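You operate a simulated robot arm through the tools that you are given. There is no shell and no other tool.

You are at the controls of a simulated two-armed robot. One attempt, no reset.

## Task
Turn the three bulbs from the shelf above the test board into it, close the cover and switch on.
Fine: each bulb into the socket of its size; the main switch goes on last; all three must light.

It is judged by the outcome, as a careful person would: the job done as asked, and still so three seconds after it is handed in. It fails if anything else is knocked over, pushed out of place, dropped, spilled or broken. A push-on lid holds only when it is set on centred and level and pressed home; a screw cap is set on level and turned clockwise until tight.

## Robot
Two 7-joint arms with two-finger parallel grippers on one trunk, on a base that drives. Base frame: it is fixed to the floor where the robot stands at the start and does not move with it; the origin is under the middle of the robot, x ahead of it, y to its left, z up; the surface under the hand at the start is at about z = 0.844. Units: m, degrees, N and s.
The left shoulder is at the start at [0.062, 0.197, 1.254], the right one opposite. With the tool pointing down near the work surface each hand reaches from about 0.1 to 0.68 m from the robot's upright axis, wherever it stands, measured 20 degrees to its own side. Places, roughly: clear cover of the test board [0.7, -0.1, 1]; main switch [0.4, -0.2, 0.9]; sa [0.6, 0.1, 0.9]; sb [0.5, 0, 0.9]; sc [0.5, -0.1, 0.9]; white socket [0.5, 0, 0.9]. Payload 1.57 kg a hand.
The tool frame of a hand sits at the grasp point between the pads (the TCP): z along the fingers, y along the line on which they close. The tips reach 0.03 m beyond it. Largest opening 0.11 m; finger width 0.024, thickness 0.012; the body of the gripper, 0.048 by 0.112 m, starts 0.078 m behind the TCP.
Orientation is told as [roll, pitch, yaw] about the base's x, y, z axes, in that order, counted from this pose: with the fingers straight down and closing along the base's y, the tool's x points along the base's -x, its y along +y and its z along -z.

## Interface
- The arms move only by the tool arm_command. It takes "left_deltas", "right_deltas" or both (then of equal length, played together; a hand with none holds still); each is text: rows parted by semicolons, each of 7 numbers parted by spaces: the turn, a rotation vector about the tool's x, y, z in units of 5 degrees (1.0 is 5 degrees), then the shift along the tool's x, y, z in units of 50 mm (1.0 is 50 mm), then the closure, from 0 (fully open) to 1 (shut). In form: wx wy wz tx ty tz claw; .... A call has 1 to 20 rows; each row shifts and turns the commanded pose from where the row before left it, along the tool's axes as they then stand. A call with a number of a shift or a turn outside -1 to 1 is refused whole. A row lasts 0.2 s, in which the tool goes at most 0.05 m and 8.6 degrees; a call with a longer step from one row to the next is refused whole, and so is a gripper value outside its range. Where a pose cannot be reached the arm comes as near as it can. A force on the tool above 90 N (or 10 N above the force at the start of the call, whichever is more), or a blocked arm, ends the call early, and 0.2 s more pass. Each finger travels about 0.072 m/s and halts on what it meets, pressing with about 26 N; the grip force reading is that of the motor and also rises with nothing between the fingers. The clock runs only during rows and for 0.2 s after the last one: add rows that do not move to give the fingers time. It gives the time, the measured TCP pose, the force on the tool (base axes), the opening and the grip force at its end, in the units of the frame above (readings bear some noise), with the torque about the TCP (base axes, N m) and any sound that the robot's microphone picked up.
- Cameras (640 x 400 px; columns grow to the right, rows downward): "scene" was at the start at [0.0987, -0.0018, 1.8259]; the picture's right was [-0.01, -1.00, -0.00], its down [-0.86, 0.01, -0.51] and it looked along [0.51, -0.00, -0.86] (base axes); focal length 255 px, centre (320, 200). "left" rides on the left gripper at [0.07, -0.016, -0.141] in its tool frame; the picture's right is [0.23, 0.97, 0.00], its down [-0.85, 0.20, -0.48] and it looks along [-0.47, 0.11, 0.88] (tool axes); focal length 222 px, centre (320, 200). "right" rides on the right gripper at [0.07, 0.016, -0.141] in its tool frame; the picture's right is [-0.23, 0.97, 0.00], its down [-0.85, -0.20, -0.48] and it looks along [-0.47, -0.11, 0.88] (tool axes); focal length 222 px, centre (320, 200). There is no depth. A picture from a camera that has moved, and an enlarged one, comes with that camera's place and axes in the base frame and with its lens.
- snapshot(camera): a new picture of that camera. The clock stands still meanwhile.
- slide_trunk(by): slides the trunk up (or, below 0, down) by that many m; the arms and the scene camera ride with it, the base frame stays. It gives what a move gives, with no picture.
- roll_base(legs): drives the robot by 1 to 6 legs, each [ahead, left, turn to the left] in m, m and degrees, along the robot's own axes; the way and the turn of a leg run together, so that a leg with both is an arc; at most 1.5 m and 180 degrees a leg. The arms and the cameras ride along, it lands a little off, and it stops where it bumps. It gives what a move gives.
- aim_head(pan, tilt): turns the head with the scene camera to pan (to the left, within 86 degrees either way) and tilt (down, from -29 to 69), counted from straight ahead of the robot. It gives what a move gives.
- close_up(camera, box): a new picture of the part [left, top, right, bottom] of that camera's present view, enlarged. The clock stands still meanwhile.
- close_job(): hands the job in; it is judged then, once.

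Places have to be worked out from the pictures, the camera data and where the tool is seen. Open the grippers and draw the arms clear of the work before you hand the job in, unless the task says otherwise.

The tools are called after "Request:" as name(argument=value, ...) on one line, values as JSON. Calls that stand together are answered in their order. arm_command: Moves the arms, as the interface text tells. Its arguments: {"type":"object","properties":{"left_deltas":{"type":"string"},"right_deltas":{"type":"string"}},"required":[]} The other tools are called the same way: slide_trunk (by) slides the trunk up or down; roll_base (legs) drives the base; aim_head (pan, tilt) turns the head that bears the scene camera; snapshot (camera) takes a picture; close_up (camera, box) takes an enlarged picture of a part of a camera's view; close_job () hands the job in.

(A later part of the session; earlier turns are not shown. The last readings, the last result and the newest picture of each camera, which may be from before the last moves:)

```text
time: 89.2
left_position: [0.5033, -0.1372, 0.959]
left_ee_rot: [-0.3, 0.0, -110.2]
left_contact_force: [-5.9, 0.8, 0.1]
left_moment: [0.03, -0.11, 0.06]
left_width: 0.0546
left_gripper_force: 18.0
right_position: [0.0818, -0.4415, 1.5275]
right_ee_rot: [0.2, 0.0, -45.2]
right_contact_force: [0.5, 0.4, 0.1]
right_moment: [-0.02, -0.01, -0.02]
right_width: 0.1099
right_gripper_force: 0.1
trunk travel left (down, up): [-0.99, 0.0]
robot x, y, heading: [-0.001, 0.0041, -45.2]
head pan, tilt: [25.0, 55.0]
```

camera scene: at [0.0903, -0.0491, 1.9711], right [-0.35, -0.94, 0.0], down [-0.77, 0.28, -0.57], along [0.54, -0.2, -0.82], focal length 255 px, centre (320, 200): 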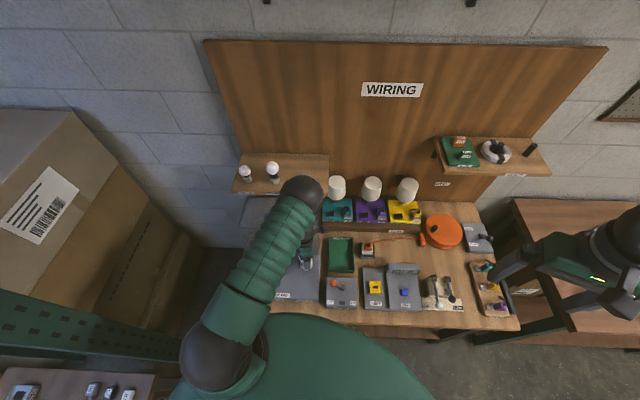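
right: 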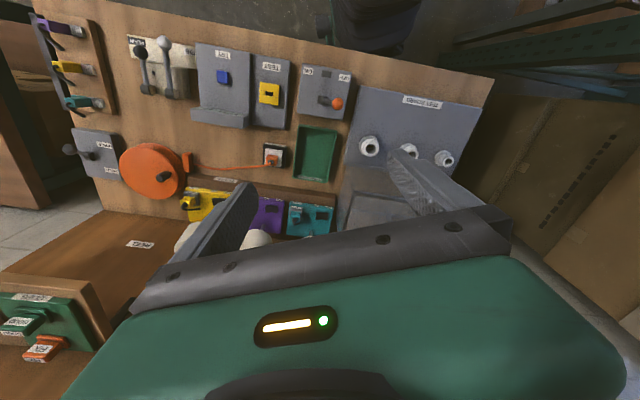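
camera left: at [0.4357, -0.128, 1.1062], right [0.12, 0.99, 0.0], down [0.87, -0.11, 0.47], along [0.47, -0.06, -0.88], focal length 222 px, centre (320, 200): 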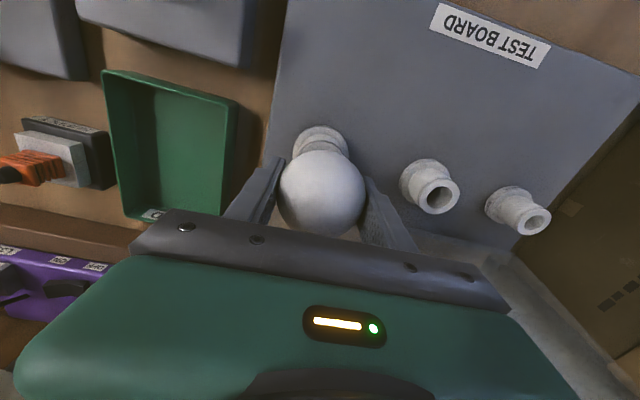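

A resisting torque of 0.51 N·m appeared mid-stroke, so the bulb may be tight. I release and inspect the seat.

Request:
arm_command(left_deltas="0 0 0 0 0 0 0.4;0 0 0 0 0 0 0.32;0 0 0 0 0 0 0.22;0 0 0 0 0 0 0.2")

Request:
close_up(camera="left", box=[220, 80, 420, 240])

Request:
arm_command(left_deltas="0 0 -1 0 0 -0.4 0.2;0 0 -1 0 0 0 0.2;0 0 -1 0 0 0 0.2;0 0 -1 0 0 0 0.2;0 0 -1 0 0 0 0.2;0 0 -1 0 0 0 0.2;0 0 -1 0 0 0 0.2;0 0 -1 0 0 0 0.2;0 0 -1 0 0 0 0.2;0 0 -1 0 0 0 0.2;0 0 -1 0 0 0 0.2;0 0 -1 0 0 0 0.2;0 0 -1 0 0 0 0.2;0 0 -1 0 0 0 0.2;0 0 -1 0 0 0 0.2;0 0 -1 0 0 0 0.2;0 0 -1 0 0 0 0.2;0 0 -1 0 0 0 0.2")

Request:
close_up(camera="scene", box=[285, 240, 325, 270])

Request:
close_up(camera="left", box=[240, 100, 420, 240])

```text
time: 90.2
left_position: [0.5041, -0.1365, 0.9584]
left_ee_rot: [-0.4, 0.1, -110.2]
left_contact_force: [0.8, 0.4, 0.0]
left_moment: [-0.02, -0.02, -0.02]
left_width: 0.0879
left_gripper_force: 0.2
right_position: [0.0834, -0.4412, 1.5285]
right_ee_rot: [0.0, 0.0, -45.2]
right_contact_force: [0.8, 0.3, 0.0]
right_moment: [0.0, 0.02, 0.03]
right_width: 0.11
right_gripper_force: 0.0
trunk travel left (down, up): [-0.99, 0.0]
robot x, y, heading: [0.0014, 0.0003, -45.2]
head pan, tilt: [25.0, 55.0]
```

```text
2.50 times, centred on (320, 160) of left
camera zoom: at [0.5141, -0.0658, 1.1], right [0.99, -0.12, 0.0], down [-0.11, -0.87, 0.48], along [-0.06, -0.47, -0.88], focal length 555 px, centre (320, 300)
```

zoom: 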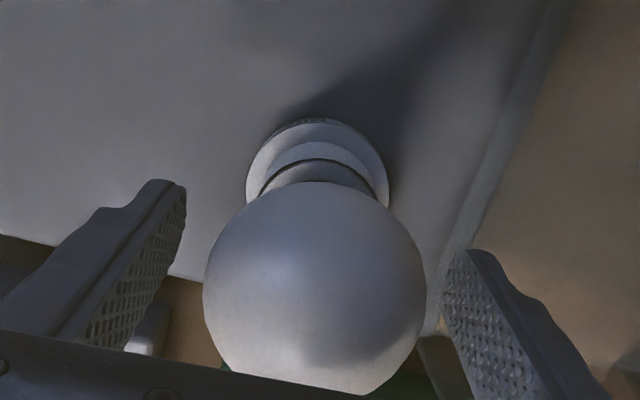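

```text
time: 94.0
left_position: [0.5035, -0.1368, 0.9793]
left_ee_rot: [0.0, 0.3, -20.2]
left_contact_force: [0.2, -0.5, -0.2]
left_moment: [0.01, 0.03, 0.02]
left_width: 0.0881
left_gripper_force: 0.0
right_position: [0.0834, -0.4419, 1.5289]
right_ee_rot: [0.1, 0.0, -45.2]
right_contact_force: [-0.5, -0.2, 0.4]
right_moment: [0.03, -0.03, 0.02]
right_width: 0.1098
right_gripper_force: 0.0
trunk travel left (down, up): [-0.99, 0.0]
robot x, y, heading: [-0.0035, -0.0004, -45.4]
head pan, tilt: [25.0, 55.0]
```

```text
13.33 times, centred on (305, 255) of scene
camera zoom: at [0.0905, -0.0489, 1.9711], right [-0.35, -0.94, 0.0], down [-0.77, 0.28, -0.57], along [0.54, -0.2, -0.82], focal length 3400 px, centre (520, -533)
```

zoom: 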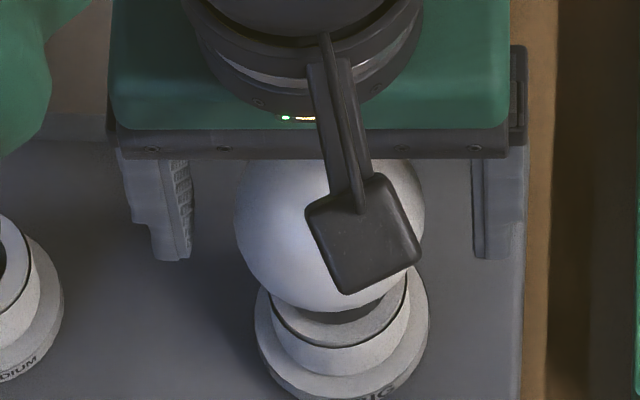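

```text
2.86 times, centred on (330, 170) of left
camera zoom: at [0.4344, -0.1282, 1.1203], right [0.12, 0.99, 0.0], down [0.87, -0.11, 0.47], along [0.47, -0.06, -0.88], focal length 635 px, centre (291, 286)
```

zoom: 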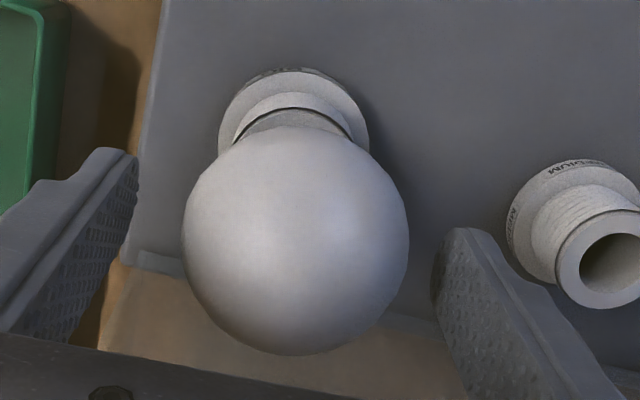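

The globe height didn't change in the last stroke, suggesting it's at its stop. I verify: grip again here and turn a little, reading the torque.

Request:
arm_command(left_deltas="0 0 0 0 0 0.38 0.25;0 0 0 0 0 0 0.45;0 0 0 0 0 0 0.55;0 0 0 0 0 0 0.55;0 0 0 0 0 0 0.55")

Request:
arm_command(left_deltas="0 0 1 0 0 0 0.55;0 0 1 0 0 0 0.55")

Request:
arm_command(left_deltas="0 0 1 0 0 0 0.55;0 0 1 0 0 0 0.55")

Request:
arm_command(left_deltas="0 0 1 0 0 0 0.55;0 0 1 0 0 0 0.55")

```text
time: 95.2
left_position: [0.5047, -0.1359, 0.9596]
left_ee_rot: [0.0, 0.3, -20.1]
left_contact_force: [1.2, 2.6, 0.3]
left_moment: [0.09, -0.11, 0.0]
left_width: 0.0566
left_gripper_force: 18.2
right_position: [0.0841, -0.4403, 1.5274]
right_ee_rot: [0.0, 0.0, -45.2]
right_contact_force: [-0.2, 0.6, 0.6]
right_moment: [0.0, 0.0, 0.02]
right_width: 0.1099
right_gripper_force: 0.1
trunk travel left (down, up): [-0.99, 0.0]
robot x, y, heading: [0.0004, -0.001, -45.3]
head pan, tilt: [25.0, 55.0]
```

```text
time: 95.8
left_position: [0.5034, -0.1361, 0.9593]
left_ee_rot: [0.0, 0.3, -30.3]
left_contact_force: [-0.2, 3.0, 1.4]
left_moment: [0.12, -0.01, 0.24]
left_width: 0.056
left_gripper_force: 18.0
right_position: [0.0834, -0.4399, 1.5285]
right_ee_rot: [0.1, 0.0, -45.3]
right_contact_force: [-0.7, 0.3, -0.3]
right_moment: [0.03, -0.02, -0.03]
right_width: 0.1101
right_gripper_force: 0.0
trunk travel left (down, up): [-0.99, 0.0]
robot x, y, heading: [0.0012, 0.0004, -45.4]
head pan, tilt: [25.0, 55.0]
```

```text
time: 96.3
left_position: [0.5048, -0.1372, 0.9593]
left_ee_rot: [-0.1, 0.2, -40.2]
left_contact_force: [1.3, 0.1, -0.6]
left_moment: [-0.03, 0.04, 0.46]
left_width: 0.0545
left_gripper_force: 17.9
right_position: [0.0836, -0.4415, 1.5289]
right_ee_rot: [0.0, 0.0, -45.1]
right_contact_force: [-0.2, -0.2, 0.5]
right_moment: [0.01, 0.04, -0.03]
right_width: 0.1099
right_gripper_force: 0.0
trunk travel left (down, up): [-0.99, 0.0]
robot x, y, heading: [0.001, -0.0005, -45.3]
head pan, tilt: [25.0, 55.0]
```

```text
time: 97.0
left_position: [0.5036, -0.1365, 0.9596]
left_ee_rot: [-0.1, 0.2, -50.3]
left_contact_force: [-0.3, 0.5, 0.2]
left_moment: [0.14, -0.06, 0.49]
left_width: 0.0567
left_gripper_force: 18.3
right_position: [0.0822, -0.4415, 1.528]
right_ee_rot: [0.0, 0.0, -45.1]
right_contact_force: [0.0, 0.7, -0.4]
right_moment: [0.0, -0.03, 0.0]
right_width: 0.11
right_gripper_force: 0.0
trunk travel left (down, up): [-0.99, 0.0]
robot x, y, heading: [0.0034, 0.0005, -45.2]
head pan, tilt: [25.0, 55.0]
```

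Torque climbs to ~0.5 N·m and the fingers slip on the globe: the big bulb is tight. I release, rise, square the hand to −20° and go to a standoff in front of the medium bulb.

Request:
arm_command(left_deltas="0 0 0 0 0 0 0.4;0 0 0 0 0 0 0.3;0 0 0 0 0 0 0.2;0 0 0 0 0 -0.4 0.2;0 0 0 0 0 -0.8 0.2;0 0 -1 0 0 -0.9 0.2;0 0 -1 0 0 -0.9 0.2;0 0 -1 0 0 -0.9 0.2;0 0 -1 0 0 -0.9 0.2;0 0 -1 0 0 -0.9 0.2;0 0 -1 0 0 -0.9 0.2;0 0 0 0 0 -0.8 0.2")

Request:
snapshot(camera="scene")

Request:
snapshot(camera="left")

```text
time: 99.5
left_position: [0.501, -0.1352, 1.3293]
left_ee_rot: [0.0, 0.2, -20.2]
left_contact_force: [0.6, 0.2, -0.3]
left_moment: [-0.02, 0.01, 0.02]
left_width: 0.0879
left_gripper_force: 0.1
right_position: [0.0817, -0.4409, 1.5287]
right_ee_rot: [0.0, 0.0, -45.2]
right_contact_force: [-0.6, -0.5, -1.0]
right_moment: [-0.02, 0.0, -0.02]
right_width: 0.1101
right_gripper_force: 0.0
trunk travel left (down, up): [-0.99, 0.0]
robot x, y, heading: [-0.0016, 0.0016, -45.4]
head pan, tilt: [25.0, 55.0]
```

```text
taken
camera scene: at [0.0881, -0.0476, 1.9712], right [-0.35, -0.94, 0.0], down [-0.77, 0.28, -0.57], along [0.54, -0.2, -0.82], focal length 255 px, centre (320, 200)
```

scene: 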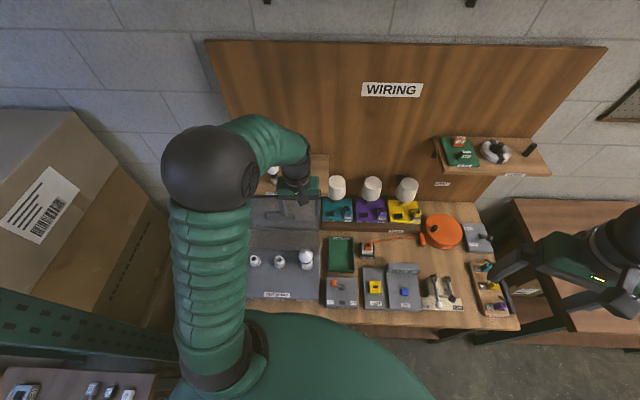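

```text
taken
camera left: at [0.4304, -0.1275, 1.4714], right [0.12, 0.99, 0.0], down [0.87, -0.11, 0.48], along [0.47, -0.06, -0.88], focal length 222 px, centre (320, 200)
```

left: 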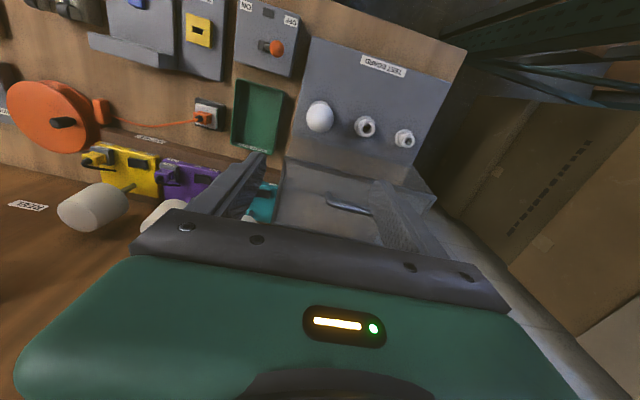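

The big bulb stands in its socket. Close-ups to verify it and refine the other sockets and the cover geometry.

Request:
close_up(camera="scene", box=[240, 230, 330, 300])

Request:
close_up(camera="scene", box=[235, 150, 345, 245])

Request:
close_up(camera="left", box=[260, 40, 460, 200])

```text
5.71 times, centred on (285, 265) of scene
camera zoom: at [0.0881, -0.0476, 1.9712], right [-0.35, -0.94, 0.0], down [-0.77, 0.28, -0.57], along [0.54, -0.2, -0.82], focal length 1457 px, centre (520, -171)
```

zoom: 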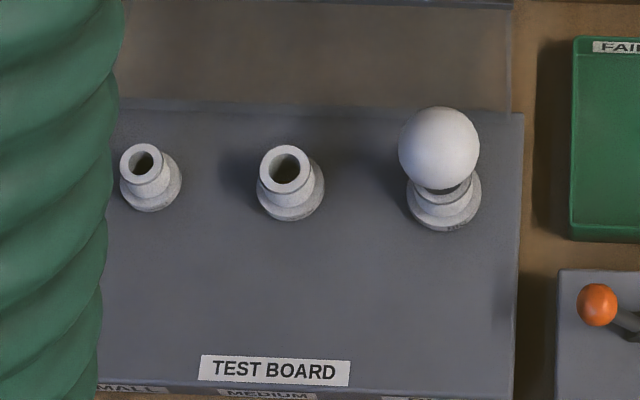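

```text
4.21 times, centred on (290, 198) of scene
camera zoom: at [0.0881, -0.0476, 1.9712], right [-0.35, -0.94, 0.0], down [-0.77, 0.28, -0.57], along [0.54, -0.2, -0.82], focal length 1074 px, centre (446, 210)
```

zoom: 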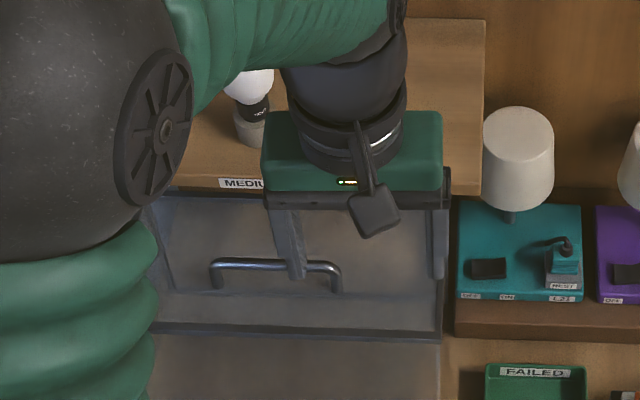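

```text
2.50 times, centred on (360, 120) of left
camera zoom: at [0.4304, -0.1275, 1.4714], right [0.12, 0.99, 0.0], down [0.87, -0.11, 0.48], along [0.47, -0.06, -0.88], focal length 555 px, centre (220, 400)
```

zoom: 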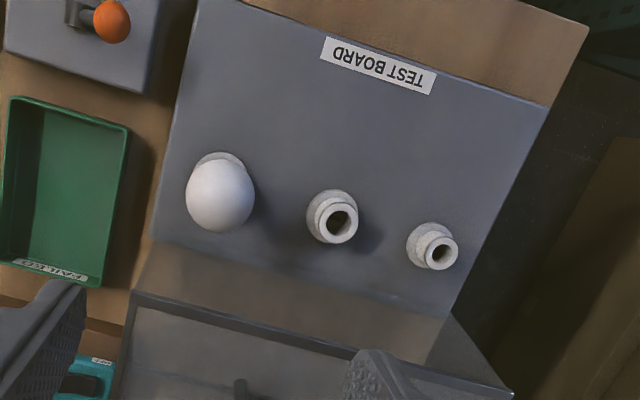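

Now move the hand to a standoff about 10 cm in front of the medium bulb and check with the wrist camera.

Request:
arm_command(left_deltas="0 0 0 -0.69 0.6 0 0.25;0 0 0 -0.69 0.6 0 0.25;0 0 0 -0.69 0.6 0 0.25;0 0 0 -0.69 0.6 0 0.25;0 0 0 0 0 0 0.25")

Request:
close_up(camera="left", box=[200, 120, 440, 280])

Request:
close_up(camera="scene", box=[225, 130, 345, 220])

```text
time: 100.8
left_position: [0.6769, -0.0734, 1.329]
left_ee_rot: [0.0, 0.3, -20.1]
left_contact_force: [-0.8, -0.6, 0.2]
left_moment: [0.03, -0.06, 0.02]
left_width: 0.0827
left_gripper_force: 0.0
right_position: [0.0843, -0.4416, 1.5285]
right_ee_rot: [0.0, 0.0, -45.3]
right_contact_force: [0.2, 0.3, 0.5]
right_moment: [0.0, 0.0, -0.01]
right_width: 0.1101
right_gripper_force: 0.1
trunk travel left (down, up): [-0.99, 0.0]
robot x, y, heading: [0.0004, 0.0027, -45.2]
head pan, tilt: [25.0, 55.0]
```

```text
2.50 times, centred on (320, 200) of left
camera zoom: at [0.6073, -0.0635, 1.4703], right [0.12, 0.99, 0.0], down [0.87, -0.11, 0.47], along [0.47, -0.06, -0.88], focal length 555 px, centre (320, 200)
```

zoom: 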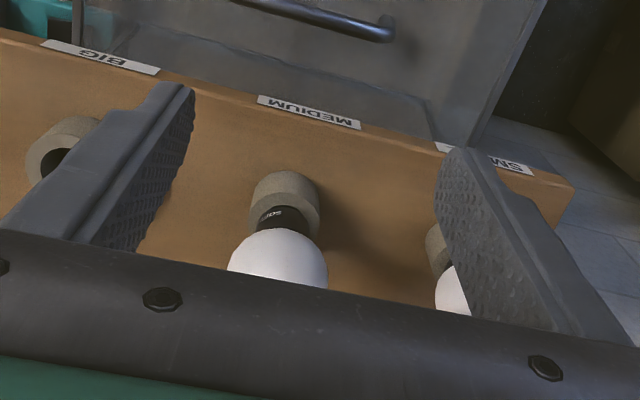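

```text
4.44 times, centred on (285, 175) of scene
camera zoom: at [0.0929, -0.0479, 1.971], right [-0.35, -0.94, 0.0], down [-0.77, 0.28, -0.57], along [0.54, -0.2, -0.82], focal length 1134 px, centre (476, 311)
```

zoom: 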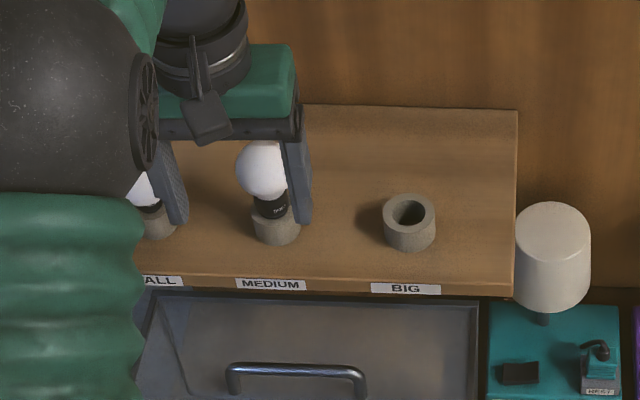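

Medium bulb confirmed at ≈(0.766,−0.104,1.25), laterally aligned within ~1.5 mm. Lower to globe height and advance around it.

Request:
arm_command(left_deltas="0 0 0 0 0 0.53 0.25;0 0 0 0 0 0.53 0.25;0 0 0 0 0.028 0.53 0.25;0 0 0 -0.38 0 0 0.25;0 0 0 -0.38 0 0 0.25;0 0 0 -0.38 0 0 0.25;0 0 0 -0.38 0 0 0.25;0 0 0 -0.38 0 0 0.25;0 0 0 0 0 0 0.25")

Request:
close_up(camera="left", box=[200, 120, 440, 280])

```text
time: 102.8
left_position: [0.7672, -0.1026, 1.2472]
left_ee_rot: [0.1, 0.3, -20.2]
left_contact_force: [-0.1, 0.0, -0.4]
left_moment: [-0.02, -0.02, -0.02]
left_width: 0.0823
left_gripper_force: 0.1
right_position: [0.0851, -0.4404, 1.5283]
right_ee_rot: [0.0, 0.0, -45.2]
right_contact_force: [0.2, -0.9, 0.1]
right_moment: [-0.04, 0.01, -0.01]
right_width: 0.11
right_gripper_force: 0.1
trunk travel left (down, up): [-0.99, 0.0]
robot x, y, heading: [0.0048, 0.0008, -45.3]
head pan, tilt: [25.0, 55.0]
```

```text
2.50 times, centred on (320, 200) of left
camera zoom: at [0.6979, -0.0933, 1.3892], right [0.12, 0.99, 0.0], down [0.87, -0.11, 0.47], along [0.47, -0.06, -0.88], focal length 555 px, centre (320, 200)
```

zoom: 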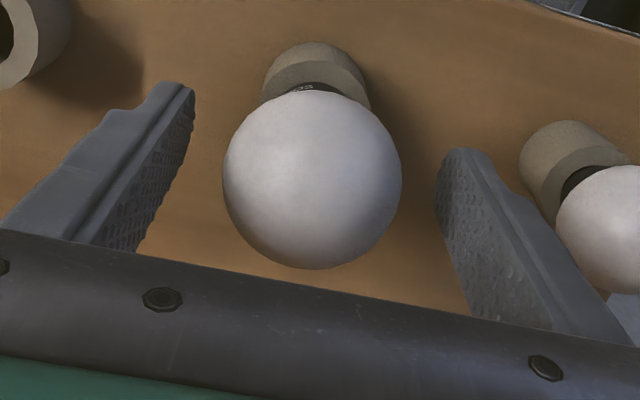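

Globe centred within 2 mm (correcting it), about 49 mm in diameter. Close on it and lift.

Request:
arm_command(left_deltas="0 0 0 0 -0.03 0 0.3;0 0 0 0 0 0 0.5;0 0 0 0 0 0 0.58;0 0 0 0 0 0 0.62;0 0 0 0 0 0 0.62")

Request:
arm_command(left_deltas="0 0 0 0 0 -0.2 0.62;0 0 0 0 0 -0.2 0.62;0 0 0 0 0 -0.25 0.62;0 0 0 0 0 -0.25 0.62;0 0 0 0 0 -0.25 0.62;0 0 0 0 0 -0.25 0.62;0 0 0 0 0 -0.25 0.62;0 0 0 0 0 0 0.62")

Request:
close_up(camera="scene", box=[235, 130, 315, 200])

Request:
close_up(camera="left", box=[200, 120, 440, 280])

```text
time: 104.0
left_position: [0.7651, -0.1048, 1.247]
left_ee_rot: [0.0, 0.3, -20.2]
left_contact_force: [0.0, -0.4, -0.3]
left_moment: [0.0, 0.01, -0.01]
left_width: 0.0466
left_gripper_force: 18.0
right_position: [0.0843, -0.44, 1.5286]
right_ee_rot: [0.0, 0.1, -45.2]
right_contact_force: [-0.2, -1.3, 1.0]
right_moment: [0.0, 0.02, 0.02]
right_width: 0.11
right_gripper_force: 0.1
trunk travel left (down, up): [-0.99, 0.0]
robot x, y, heading: [-0.003, -0.0001, -45.2]
head pan, tilt: [25.0, 55.0]
```

```text
time: 105.8
left_position: [0.7688, -0.1046, 1.3328]
left_ee_rot: [0.0, 0.3, -20.1]
left_contact_force: [-0.8, -0.7, 0.0]
left_moment: [0.01, -0.01, 0.01]
left_width: 0.0468
left_gripper_force: 17.6
right_position: [0.0835, -0.4407, 1.5284]
right_ee_rot: [0.0, 0.1, -45.2]
right_contact_force: [0.0, -0.3, -0.6]
right_moment: [-0.05, 0.02, 0.01]
right_width: 0.1101
right_gripper_force: 0.0
trunk travel left (down, up): [-0.99, 0.0]
robot x, y, heading: [0.0021, 0.0021, -45.3]
head pan, tilt: [25.0, 55.0]
```

```text
5.71 times, centred on (275, 165) of scene
camera zoom: at [0.0922, -0.0481, 1.9711], right [-0.35, -0.94, 0.0], down [-0.77, 0.28, -0.57], along [0.54, -0.2, -0.82], focal length 1457 px, centre (577, 400)
```

zoom: 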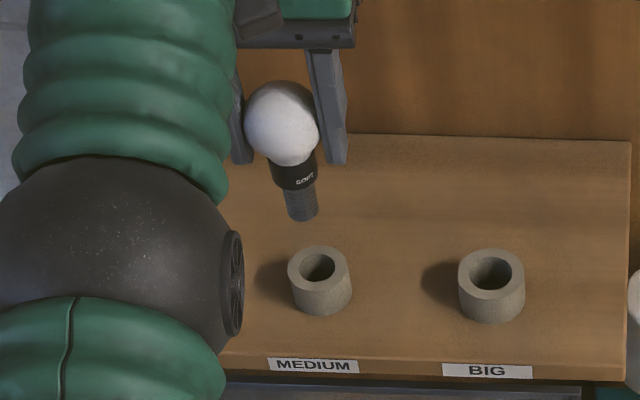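

```text
2.50 times, centred on (320, 200) of left
camera zoom: at [0.6992, -0.0954, 1.4741], right [0.12, 0.99, 0.0], down [0.87, -0.11, 0.47], along [0.47, -0.06, -0.88], focal length 555 px, centre (320, 200)
```

zoom: 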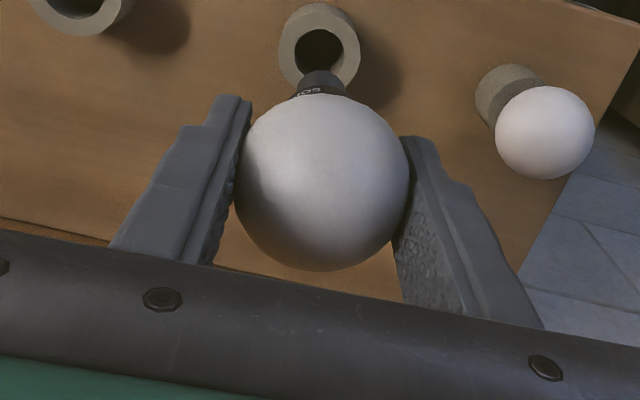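

Medium bulb is out. I zoom in to check whether it hangs straight.

Request:
close_up(camera="scene", box=[260, 138, 292, 172])

```text
11.76 times, centred on (276, 155) of scene
camera zoom: at [0.0922, -0.0481, 1.9711], right [-0.35, -0.94, 0.0], down [-0.77, 0.28, -0.57], along [0.54, -0.2, -0.82], focal length 3000 px, centre (838, 729)
```

zoom: 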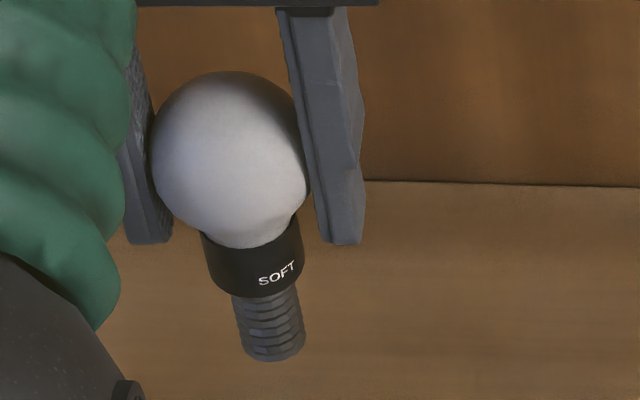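

Request:
close_up(camera="left", box=[285, 115, 365, 175])

```text
6.67 times, centred on (325, 145) of left
camera zoom: at [0.6992, -0.0954, 1.4741], right [0.12, 0.99, 0.0], down [0.87, -0.11, 0.47], along [0.47, -0.06, -0.88], focal length 1481 px, centre (287, 567)
```

zoom: 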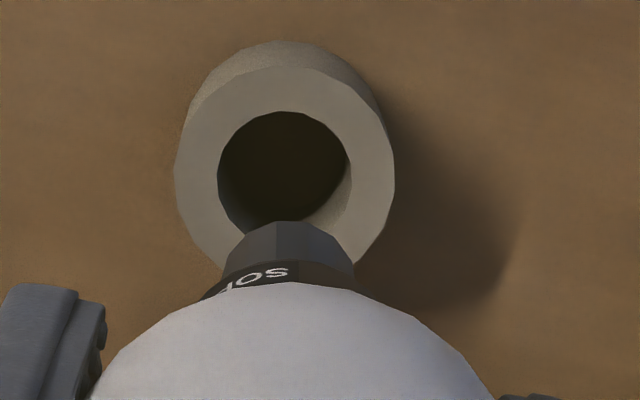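

From the wrist camera the bulb looks coaxial with the tool (tip and neck on the axis). I carry it back 23 cm over the medium socket (≈(0.551,−0.026)) and lower to z≈1.11.

Request:
arm_command(left_deltas="0 0 0 0.663 0 0 0.62;0 0 0 0.663 0 0 0.62;0 0 0 0.663 0 0 0.62;0 0 0 0.663 0 0 0.62;0 0 0 0.663 0 0 0.62;0 0 0 0.663 0 0 0.62;0 0 0 0.663 0 0 0.62;0 0 0 0 0 0.63 0.62;0 0 0 0 0 0.63 0.62;0 0 0 0 0 0.63 0.62;0 0 0 0 0 0.63 0.62;0 0 0 0 0 0.63 0.62;0 0 0 0 0 0.63 0.62;0 0 0 0 0 0.63 0.62;0 0 0 0 0 0 0.62")

Request:
close_up(camera="left", box=[240, 70, 440, 220])

Request:
close_up(camera="scene", box=[240, 200, 330, 280])

```text
time: 109.0
left_position: [0.5452, -0.0262, 1.1122]
left_ee_rot: [0.0, 0.3, -20.3]
left_contact_force: [0.5, -0.1, -0.8]
left_moment: [0.01, -0.02, -0.01]
left_width: 0.0469
left_gripper_force: 18.1
right_position: [0.0844, -0.4397, 1.5277]
right_ee_rot: [0.0, 0.0, -45.2]
right_contact_force: [-0.3, -0.4, -0.3]
right_moment: [-0.02, 0.02, 0.01]
right_width: 0.1099
right_gripper_force: 0.1
trunk travel left (down, up): [-0.99, 0.0]
robot x, y, heading: [0.0026, 0.0038, -45.4]
head pan, tilt: [25.0, 55.0]
```

```text
2.67 times, centred on (340, 145) of left
camera zoom: at [0.4761, -0.0166, 1.2536], right [0.12, 0.99, 0.0], down [0.87, -0.11, 0.47], along [0.47, -0.06, -0.88], focal length 592 px, centre (267, 347)
```

zoom: 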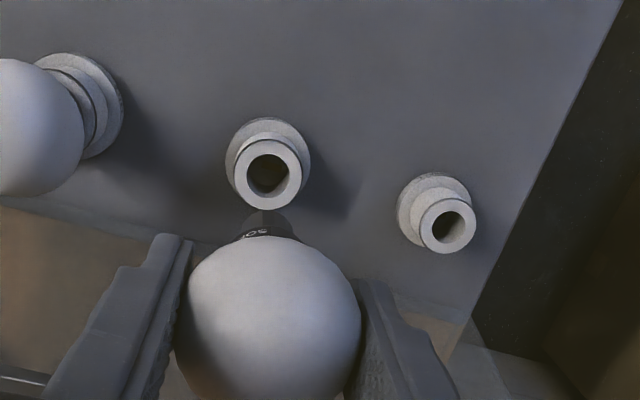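

```text
5.00 times, centred on (285, 240) of scene
camera zoom: at [0.0913, -0.0471, 1.9711], right [-0.35, -0.94, 0.0], down [-0.77, 0.28, -0.57], along [0.54, -0.2, -0.82], focal length 1275 px, centre (495, 0)
```

zoom: 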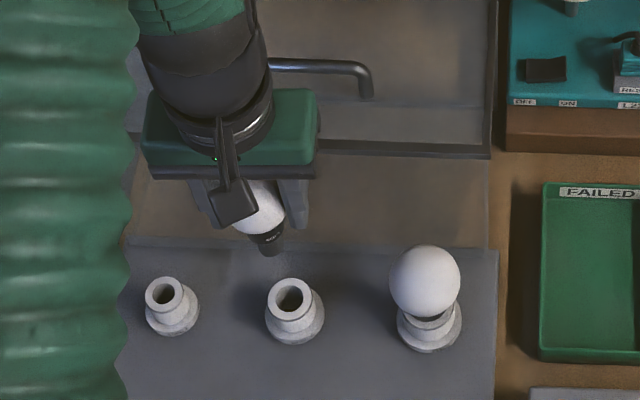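

Request:
close_up(camera="scene", box=[268, 222, 308, 257])

Request:
close_up(camera="left", box=[290, 110, 370, 170])

```text
11.43 times, centred on (288, 240) of scene
camera zoom: at [0.0913, -0.0471, 1.9711], right [-0.35, -0.94, 0.0], down [-0.77, 0.28, -0.57], along [0.54, -0.2, -0.82], focal length 2915 px, centre (686, -251)
```

zoom: 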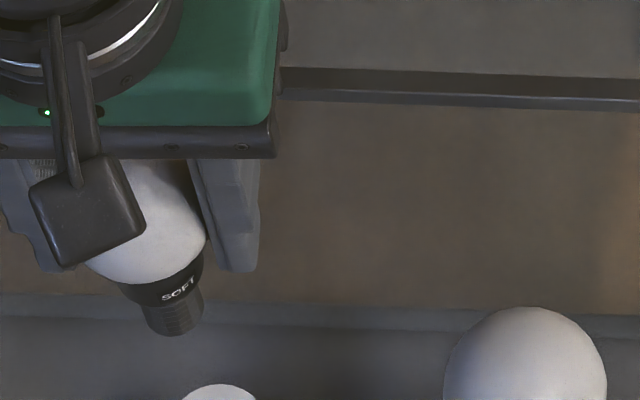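

```text
6.67 times, centred on (330, 140) of left
camera zoom: at [0.4761, -0.0166, 1.2536], right [0.12, 0.99, 0.0], down [0.87, -0.11, 0.47], along [0.47, -0.06, -0.88], focal length 1481 px, centre (253, 600)
```

zoom: 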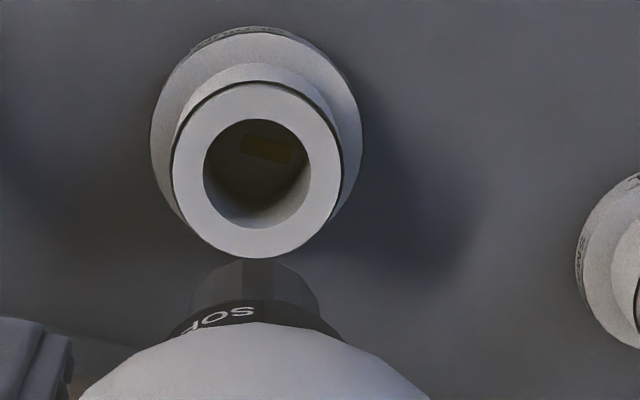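

I had the vanishing point wrong; recomputed, the bulb hangs vertical and its tip is ~70 mm below the TCP. I lower to z≈1.0 so tip and rim are at nearly the same height, then compare.

Request:
arm_command(left_deltas="0 0 0 0 0 0.5 0.62;0 0 0 0 0 0.5 0.62;0 0 0 0 0 0.5 0.62;0 0 0 0 0 0.5 0.62;0 0 0 0 0 0.2 0.62;0 0 0 0 0 0 0.62")

Request:
close_up(camera="scene", box=[260, 237, 300, 272])

Request:
close_up(camera="left", box=[270, 100, 370, 180])

```text
time: 110.3
left_position: [0.5471, -0.0239, 1.0013]
left_ee_rot: [0.0, 0.3, -20.3]
left_contact_force: [0.0, -0.5, -1.2]
left_moment: [0.01, 0.0, 0.0]
left_width: 0.0467
left_gripper_force: 18.0
right_position: [0.0826, -0.4408, 1.5287]
right_ee_rot: [-0.1, -0.1, -45.2]
right_contact_force: [-0.1, 0.3, -0.4]
right_moment: [0.0, -0.02, -0.02]
right_width: 0.1097
right_gripper_force: 0.1
trunk travel left (down, up): [-0.99, 0.0]
robot x, y, heading: [-0.0019, 0.0002, -45.2]
head pan, tilt: [25.0, 55.0]
```

```text
11.43 times, centred on (280, 254) of scene
camera zoom: at [0.0914, -0.0479, 1.9711], right [-0.35, -0.94, 0.0], down [-0.77, 0.28, -0.57], along [0.54, -0.2, -0.82], focal length 2915 px, centre (777, -423)
```

zoom: 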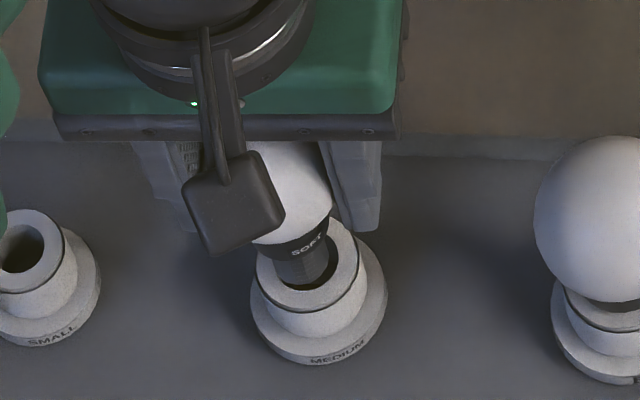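

```text
5.00 times, centred on (320, 140) of left
camera zoom: at [0.4769, -0.0149, 1.1433], right [0.12, 0.99, 0.0], down [0.87, -0.11, 0.47], along [0.47, -0.06, -0.88], focal length 1111 px, centre (320, 500)
```

zoom: 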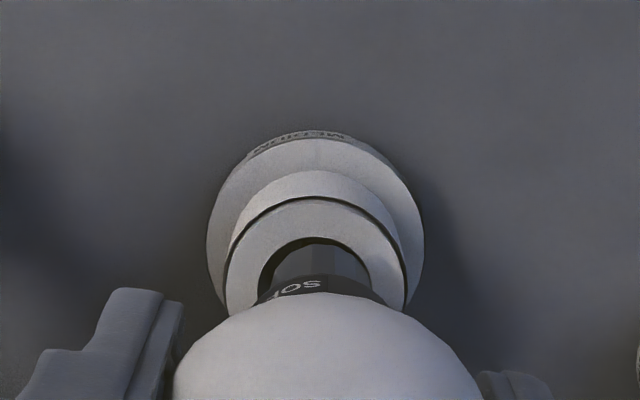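

The tip is at the mouth of the medium socket, about 1.5 mm too far left and ~1 mm too far forward. I correct and lower in small steps.

Request:
arm_command(left_deltas="0 0 0 0.02 -0.03 0 0.62;0 0 0 0 0 0.1 0.62;0 0 0 0 0 0 0.62")

Request:
arm_command(left_deltas="0 0 0 0 0 0.1 0.62;0 0 0 0 0 0 0.62")

Request:
arm_command(left_deltas="0 0 0 0 0 0.1 0.62;0 0 0 0 0 0 0.62")

Request:
close_up(camera="scene", box=[260, 237, 300, 272])

Request:
close_up(camera="left", box=[270, 100, 370, 180])

```text
time: 111.2
left_position: [0.5438, -0.0251, 0.9977]
left_ee_rot: [0.0, 0.3, -20.2]
left_contact_force: [0.3, -0.5, -0.1]
left_moment: [-0.01, -0.01, 0.01]
left_width: 0.0465
left_gripper_force: 18.3
right_position: [0.0831, -0.4403, 1.5285]
right_ee_rot: [0.0, 0.1, -45.2]
right_contact_force: [0.9, -0.6, -0.5]
right_moment: [0.02, -0.02, 0.03]
right_width: 0.1102
right_gripper_force: 0.0
trunk travel left (down, up): [-0.99, 0.0]
robot x, y, heading: [0.0017, 0.0019, -45.4]
head pan, tilt: [25.0, 55.0]
```

```text
time: 111.8
left_position: [0.5464, -0.026, 0.9931]
left_ee_rot: [0.0, 0.3, -20.1]
left_contact_force: [0.7, 1.1, 6.0]
left_moment: [0.05, 0.03, -0.02]
left_width: 0.0466
left_gripper_force: 17.3
right_position: [0.0826, -0.4415, 1.5283]
right_ee_rot: [0.0, 0.0, -45.2]
right_contact_force: [-0.4, -0.5, -0.2]
right_moment: [0.05, -0.02, 0.02]
right_width: 0.1101
right_gripper_force: 0.0
trunk travel left (down, up): [-0.99, 0.0]
robot x, y, heading: [0.0002, -0.0028, -45.1]
head pan, tilt: [25.0, 55.0]
```

```text
time: 112.3
left_position: [0.5426, -0.0255, 0.9871]
left_ee_rot: [0.0, 0.2, -20.2]
left_contact_force: [0.7, 0.5, 13.1]
left_moment: [-0.01, 0.0, 0.0]
left_width: 0.0467
left_gripper_force: 17.6
right_position: [0.083, -0.441, 1.5287]
right_ee_rot: [-0.1, -0.1, -45.2]
right_contact_force: [-0.1, -0.7, 0.3]
right_moment: [-0.01, 0.02, -0.01]
right_width: 0.1098
right_gripper_force: 0.1
trunk travel left (down, up): [-0.99, 0.0]
robot x, y, heading: [0.0005, 0.0021, -45.1]
head pan, tilt: [25.0, 55.0]
```

```text
11.43 times, centred on (280, 254) of scene
camera zoom: at [0.0886, -0.048, 1.9714], right [-0.35, -0.94, 0.0], down [-0.77, 0.28, -0.57], along [0.54, -0.2, -0.82], focal length 2915 px, centre (777, -423)
```

zoom: 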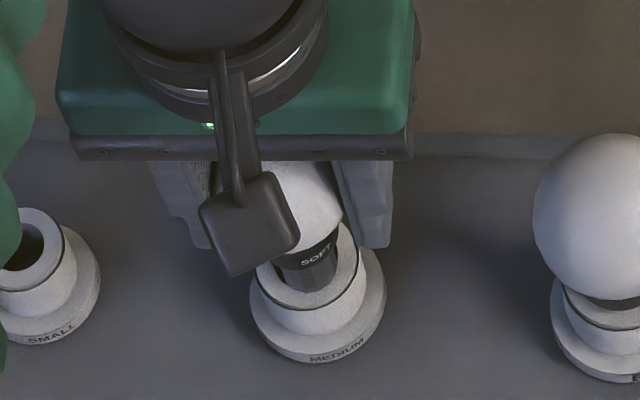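

```text
5.00 times, centred on (320, 140) of left
camera zoom: at [0.474, -0.0172, 1.1293], right [0.12, 0.99, 0.0], down [0.87, -0.11, 0.48], along [0.47, -0.06, -0.88], focal length 1111 px, centre (320, 500)
```

zoom: 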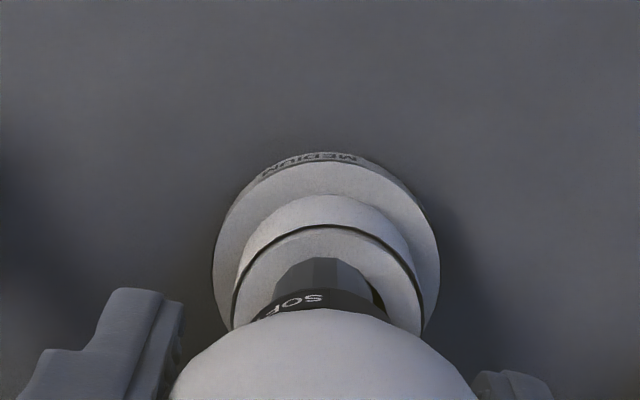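

Contact of 13 N: it caught the rim, now sitting ~2 mm too far right. I raise 6 mm, shift 2 mm left and re-check visually.

Request:
arm_command(left_deltas="0 0 0 0 0 -0.13 0.62;0 0 0 0 0.04 0 0.62;0 0 0 0 0 0 0.62;0 0 0 0 0 0 0.62")

Request:
close_up(camera="scene", box=[270, 245, 295, 270])

Request:
close_up(camera="left", box=[290, 120, 350, 170])

```text
time: 113.3
left_position: [0.5448, -0.0251, 0.9943]
left_ee_rot: [0.0, 0.4, -20.1]
left_contact_force: [1.2, 0.2, -0.7]
left_moment: [0.02, -0.01, -0.02]
left_width: 0.0464
left_gripper_force: 17.4
right_position: [0.0839, -0.4405, 1.5282]
right_ee_rot: [-0.1, 0.0, -45.2]
right_contact_force: [0.5, -0.6, -0.8]
right_moment: [-0.01, 0.01, -0.02]
right_width: 0.1102
right_gripper_force: 0.0
trunk travel left (down, up): [-0.99, 0.0]
robot x, y, heading: [-0.0004, -0.0002, -45.3]
head pan, tilt: [25.0, 55.0]
```

```text
16.00 times, centred on (282, 258) of scene
camera zoom: at [0.0913, -0.0482, 1.9711], right [-0.35, -0.94, 0.0], down [-0.77, 0.28, -0.57], along [0.54, -0.2, -0.82], focal length 4081 px, centre (920, -720)
```

zoom: 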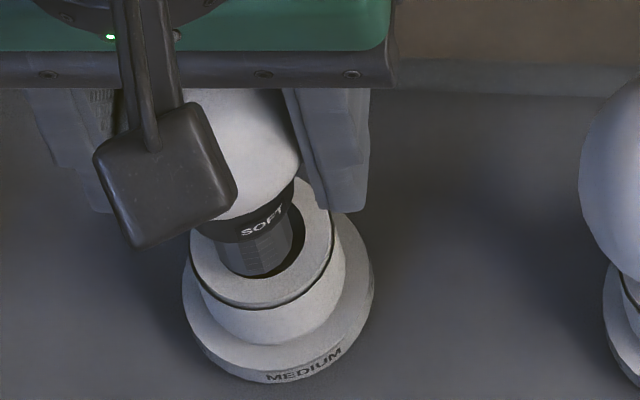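

```text
8.00 times, centred on (320, 145) of left
camera zoom: at [0.4758, -0.0149, 1.1351], right [0.12, 0.99, 0.0], down [0.87, -0.11, 0.47], along [0.47, -0.06, -0.88], focal length 1777 px, centre (320, 640)
```

zoom: 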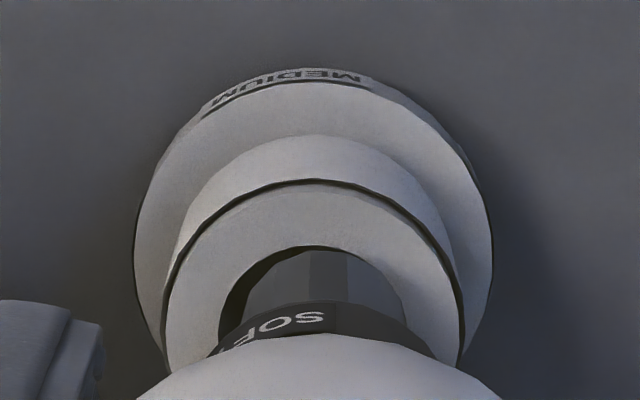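

Now tip is ~2 mm inside the mouth, within ~1 mm of centre. A 0.8 mm shift right, then descend in 4 mm steps while watching force.

Request:
arm_command(left_deltas="0 0 0 0 -0.016 0 0.62;0 0 0 0 0 0.08 0.62;0 0 0 0 0 0 0.62")

Request:
arm_command(left_deltas="0 0 0 0 0 0.08 0.62;0 0 0 0 0 0 0.62")

Request:
close_up(camera="scene", box=[270, 245, 295, 270])

Request:
close_up(camera="left", box=[290, 120, 350, 170])

```text
time: 114.2
left_position: [0.5457, -0.0246, 0.9901]
left_ee_rot: [0.0, 0.3, -20.2]
left_contact_force: [-0.2, 0.5, -0.5]
left_moment: [0.0, 0.0, -0.01]
left_width: 0.0464
left_gripper_force: 17.7
right_position: [0.0829, -0.4412, 1.5293]
right_ee_rot: [0.0, 0.1, -45.1]
right_contact_force: [-0.6, 0.1, 0.5]
right_moment: [0.01, 0.03, 0.02]
right_width: 0.11
right_gripper_force: 0.0
trunk travel left (down, up): [-0.99, 0.0]
robot x, y, heading: [0.0032, 0.0034, -45.2]
head pan, tilt: [25.0, 55.0]
```

```text
time: 114.8
left_position: [0.5461, -0.0238, 0.9862]
left_ee_rot: [0.0, 0.4, -20.2]
left_contact_force: [0.7, 0.3, 0.2]
left_moment: [-0.03, -0.04, 0.05]
left_width: 0.0465
left_gripper_force: 17.2
right_position: [0.0837, -0.4404, 1.5291]
right_ee_rot: [0.0, 0.0, -45.3]
right_contact_force: [0.2, -1.1, -1.1]
right_moment: [0.03, -0.02, 0.01]
right_width: 0.1099
right_gripper_force: 0.0
trunk travel left (down, up): [-0.99, 0.0]
robot x, y, heading: [0.0037, 0.0032, -45.4]
head pan, tilt: [25.0, 55.0]
```

```text
16.00 times, centred on (282, 258) of scene
camera zoom: at [0.0914, -0.0482, 1.9711], right [-0.35, -0.94, 0.0], down [-0.77, 0.28, -0.57], along [0.54, -0.2, -0.82], focal length 4081 px, centre (920, -720)
```

zoom: 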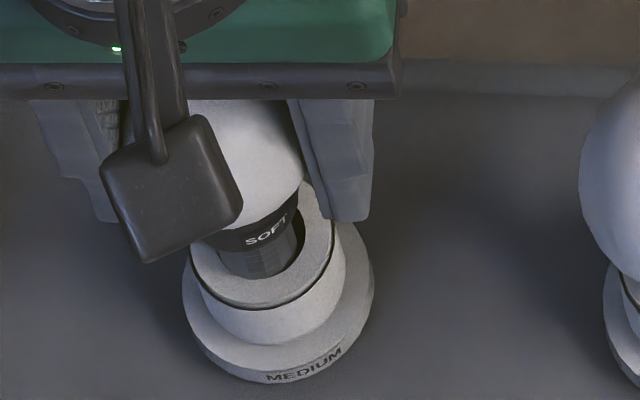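

```text
8.00 times, centred on (320, 145) of left
camera zoom: at [0.4761, -0.0151, 1.1277], right [0.12, 0.99, 0.0], down [0.87, -0.11, 0.47], along [0.47, -0.06, -0.88], focal length 1777 px, centre (320, 640)
```

zoom: 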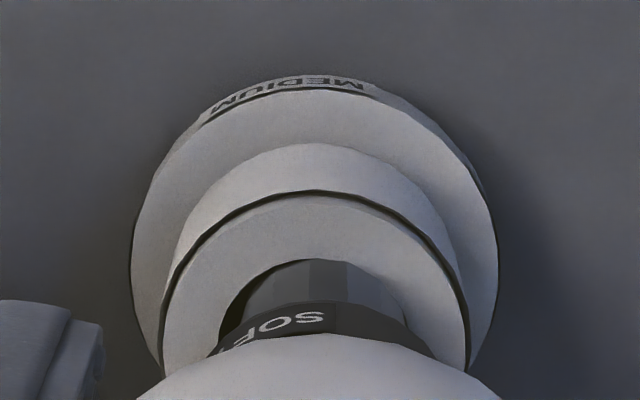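

It's entering with no force. Another slight shift right and continue lowering.

Request:
arm_command(left_deltas="0 0 0 0 -0.016 0 0.62;0 0 0 0 0 0.08 0.62;0 0 0 0 0 0 0.62")

Request:
arm_command(left_deltas="0 0 0 0 0 0.08 0.62;0 0 0 0 0 0 0.62")

Request:
arm_command(left_deltas="0 0 0 0 0 0.08 0.62;0 0 0 0 0 0 0.62")

Request:
close_up(camera="left", box=[270, 110, 370, 190])

```text
time: 115.5
left_position: [0.5451, -0.0251, 0.9808]
left_ee_rot: [0.0, 0.4, -20.2]
left_contact_force: [3.2, -0.5, -0.1]
left_moment: [-0.08, -0.26, 0.01]
left_width: 0.0466
left_gripper_force: 18.2
right_position: [0.0845, -0.4398, 1.5278]
right_ee_rot: [0.0, 0.0, -45.2]
right_contact_force: [0.4, -0.3, 0.6]
right_moment: [-0.01, -0.02, 0.01]
right_width: 0.11
right_gripper_force: 0.0
trunk travel left (down, up): [-0.99, 0.0]
robot x, y, heading: [0.0004, -0.0008, -45.2]
head pan, tilt: [25.0, 55.0]
```

```text
time: 116.2
left_position: [0.5457, -0.0249, 0.9781]
left_ee_rot: [0.0, 0.4, -20.3]
left_contact_force: [5.6, -0.7, 0.5]
left_moment: [-0.05, -0.33, -0.02]
left_width: 0.0464
left_gripper_force: 18.0
right_position: [0.0843, -0.4402, 1.528]
right_ee_rot: [0.0, 0.0, -45.1]
right_contact_force: [0.0, -0.1, -0.5]
right_moment: [0.0, -0.03, 0.01]
right_width: 0.1102
right_gripper_force: 0.1
trunk travel left (down, up): [-0.99, 0.0]
robot x, y, heading: [-0.001, 0.003, -45.4]
head pan, tilt: [25.0, 55.0]
```

```text
time: 116.8
left_position: [0.546, -0.0242, 0.9735]
left_ee_rot: [0.0, 0.3, -20.1]
left_contact_force: [6.3, 0.1, 0.9]
left_moment: [0.0, -0.38, 0.03]
left_width: 0.0463
left_gripper_force: 17.7
right_position: [0.0846, -0.4405, 1.5292]
right_ee_rot: [-0.2, 0.0, -45.2]
right_contact_force: [1.1, 0.7, 0.3]
right_moment: [-0.02, 0.0, -0.02]
right_width: 0.1099
right_gripper_force: 0.0
trunk travel left (down, up): [-0.99, 0.0]
robot x, y, heading: [0.0023, 0.0014, -45.3]
head pan, tilt: [25.0, 55.0]
```

```text
5.00 times, centred on (320, 150) of left
camera zoom: at [0.476, -0.0156, 1.116], right [0.12, 0.99, 0.0], down [0.87, -0.11, 0.47], along [0.47, -0.06, -0.88], focal length 1111 px, centre (320, 450)
```

zoom: 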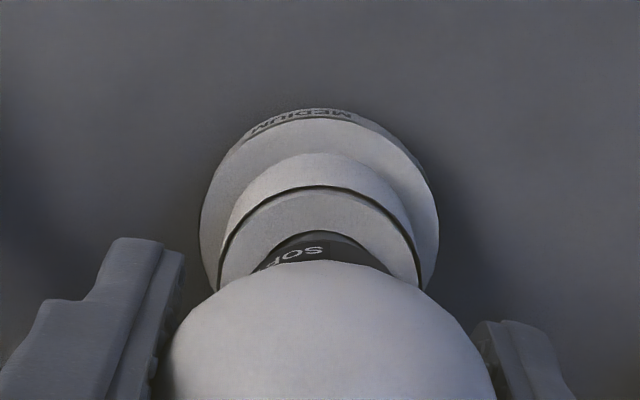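

It's in the socket with a mild 6 N side load (bulb slightly too near me). Shift 1.5 mm forward and continue down.

Request:
arm_command(left_deltas="0 0 0 -0.03 0.01 0 0.62;0 0 0 0 0 0.08 0.62;0 0 0 0 0 0 0.62")

Request:
arm_command(left_deltas="0 0 0 0 0 0.06 0.62;0 0 0 0 0 0 0.62")

Request:
arm_command(left_deltas="0 0 0 0 0 0.06 0.62;0 0 0 0 0 0 0.62")

```text
time: 117.5
left_position: [0.5453, -0.0262, 0.9701]
left_ee_rot: [0.0, 0.4, -20.2]
left_contact_force: [0.3, 0.2, -1.3]
left_moment: [0.01, -0.02, 0.03]
left_width: 0.0466
left_gripper_force: 18.4
right_position: [0.0835, -0.4401, 1.5282]
right_ee_rot: [-0.1, 0.0, -45.1]
right_contact_force: [-0.6, 0.4, 0.1]
right_moment: [0.02, 0.01, -0.02]
right_width: 0.1103
right_gripper_force: 0.1
trunk travel left (down, up): [-0.99, 0.0]
robot x, y, heading: [-0.003, -0.0008, -45.3]
head pan, tilt: [25.0, 55.0]
```

```text
time: 118.2
left_position: [0.5464, -0.0257, 0.9682]
left_ee_rot: [0.1, 0.2, -20.2]
left_contact_force: [0.6, 0.8, -0.4]
left_moment: [-0.03, 0.0, 0.0]
left_width: 0.0466
left_gripper_force: 17.7
right_position: [0.0831, -0.4407, 1.5282]
right_ee_rot: [0.0, -0.1, -45.2]
right_contact_force: [0.1, 0.2, -0.1]
right_moment: [0.0, -0.02, 0.0]
right_width: 0.1102
right_gripper_force: 0.1
trunk travel left (down, up): [-0.99, 0.0]
robot x, y, heading: [0.0015, 0.0023, -45.1]
head pan, tilt: [25.0, 55.0]
```

```text
time: 118.8
left_position: [0.5465, -0.0245, 0.9636]
left_ee_rot: [0.1, 0.3, -20.2]
left_contact_force: [-0.1, 0.2, -1.1]
left_moment: [-0.01, -0.01, 0.03]
left_width: 0.0463
left_gripper_force: 18.2
right_position: [0.0838, -0.4405, 1.5285]
right_ee_rot: [0.0, 0.0, -45.2]
right_contact_force: [0.3, -0.1, -0.2]
right_moment: [0.02, 0.02, -0.02]
right_width: 0.1098
right_gripper_force: 0.0
trunk travel left (down, up): [-0.99, 0.0]
robot x, y, heading: [0.0002, -0.0024, -45.2]
head pan, tilt: [25.0, 55.0]
```

Side load is gone and it moves freely. Continue lowering in 2–3 mm steps until it bottoms.

Request:
arm_command(left_deltas="0 0 0 0 0 0.05 0.62;0 0 0 0 0 0 0.62")

Request:
arm_command(left_deltas="0 0 0 0 0 0.05 0.62;0 0 0 0 0 0 0.62")

Request:
close_up(camera="left", box=[270, 110, 370, 190])

Request:
close_up(camera="scene", box=[265, 240, 305, 270])

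```text
time: 119.3
left_position: [0.5482, -0.0245, 0.9625]
left_ee_rot: [0.1, 0.1, -20.1]
left_contact_force: [5.3, 0.0, 12.3]
left_moment: [0.0, 0.01, 0.04]
left_width: 0.0464
left_gripper_force: 17.8
right_position: [0.0837, -0.4399, 1.5284]
right_ee_rot: [0.0, 0.1, -45.3]
right_contact_force: [0.1, 0.5, 0.1]
right_moment: [-0.03, -0.01, -0.02]
right_width: 0.11
right_gripper_force: 0.0
trunk travel left (down, up): [-0.99, 0.0]
robot x, y, heading: [-0.0002, -0.0, -45.4]
head pan, tilt: [25.0, 55.0]
```

```text
time: 120.0
left_position: [0.5473, -0.0233, 0.9585]
left_ee_rot: [-0.1, 0.2, -20.2]
left_contact_force: [6.4, 0.5, 11.5]
left_moment: [-0.02, 0.07, 0.01]
left_width: 0.0464
left_gripper_force: 18.2
right_position: [0.0819, -0.4409, 1.5291]
right_ee_rot: [0.0, 0.0, -45.1]
right_contact_force: [0.3, 0.4, 0.1]
right_moment: [0.0, 0.0, 0.01]
right_width: 0.1099
right_gripper_force: 0.1
trunk travel left (down, up): [-0.99, 0.0]
robot x, y, heading: [-0.0027, -0.0006, -45.2]
head pan, tilt: [25.0, 55.0]
```

```text
5.00 times, centred on (320, 150) of left
camera zoom: at [0.4771, -0.0154, 1.1007], right [0.12, 0.99, 0.0], down [0.87, -0.11, 0.48], along [0.47, -0.06, -0.88], focal length 1111 px, centre (320, 450)
```

zoom: 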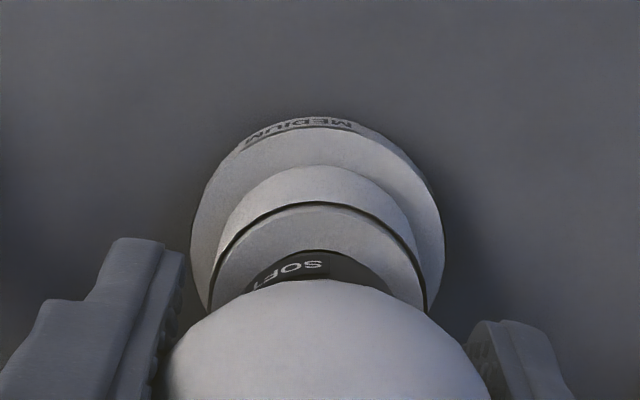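

```text
13.33 times, centred on (285, 255) of scene
camera zoom: at [0.0903, -0.0469, 1.9713], right [-0.35, -0.94, 0.0], down [-0.77, 0.28, -0.57], along [0.54, -0.2, -0.82], focal length 3400 px, centre (787, -533)
```

zoom: 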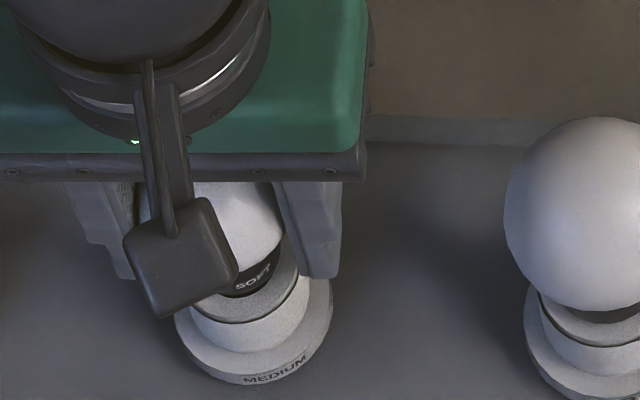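

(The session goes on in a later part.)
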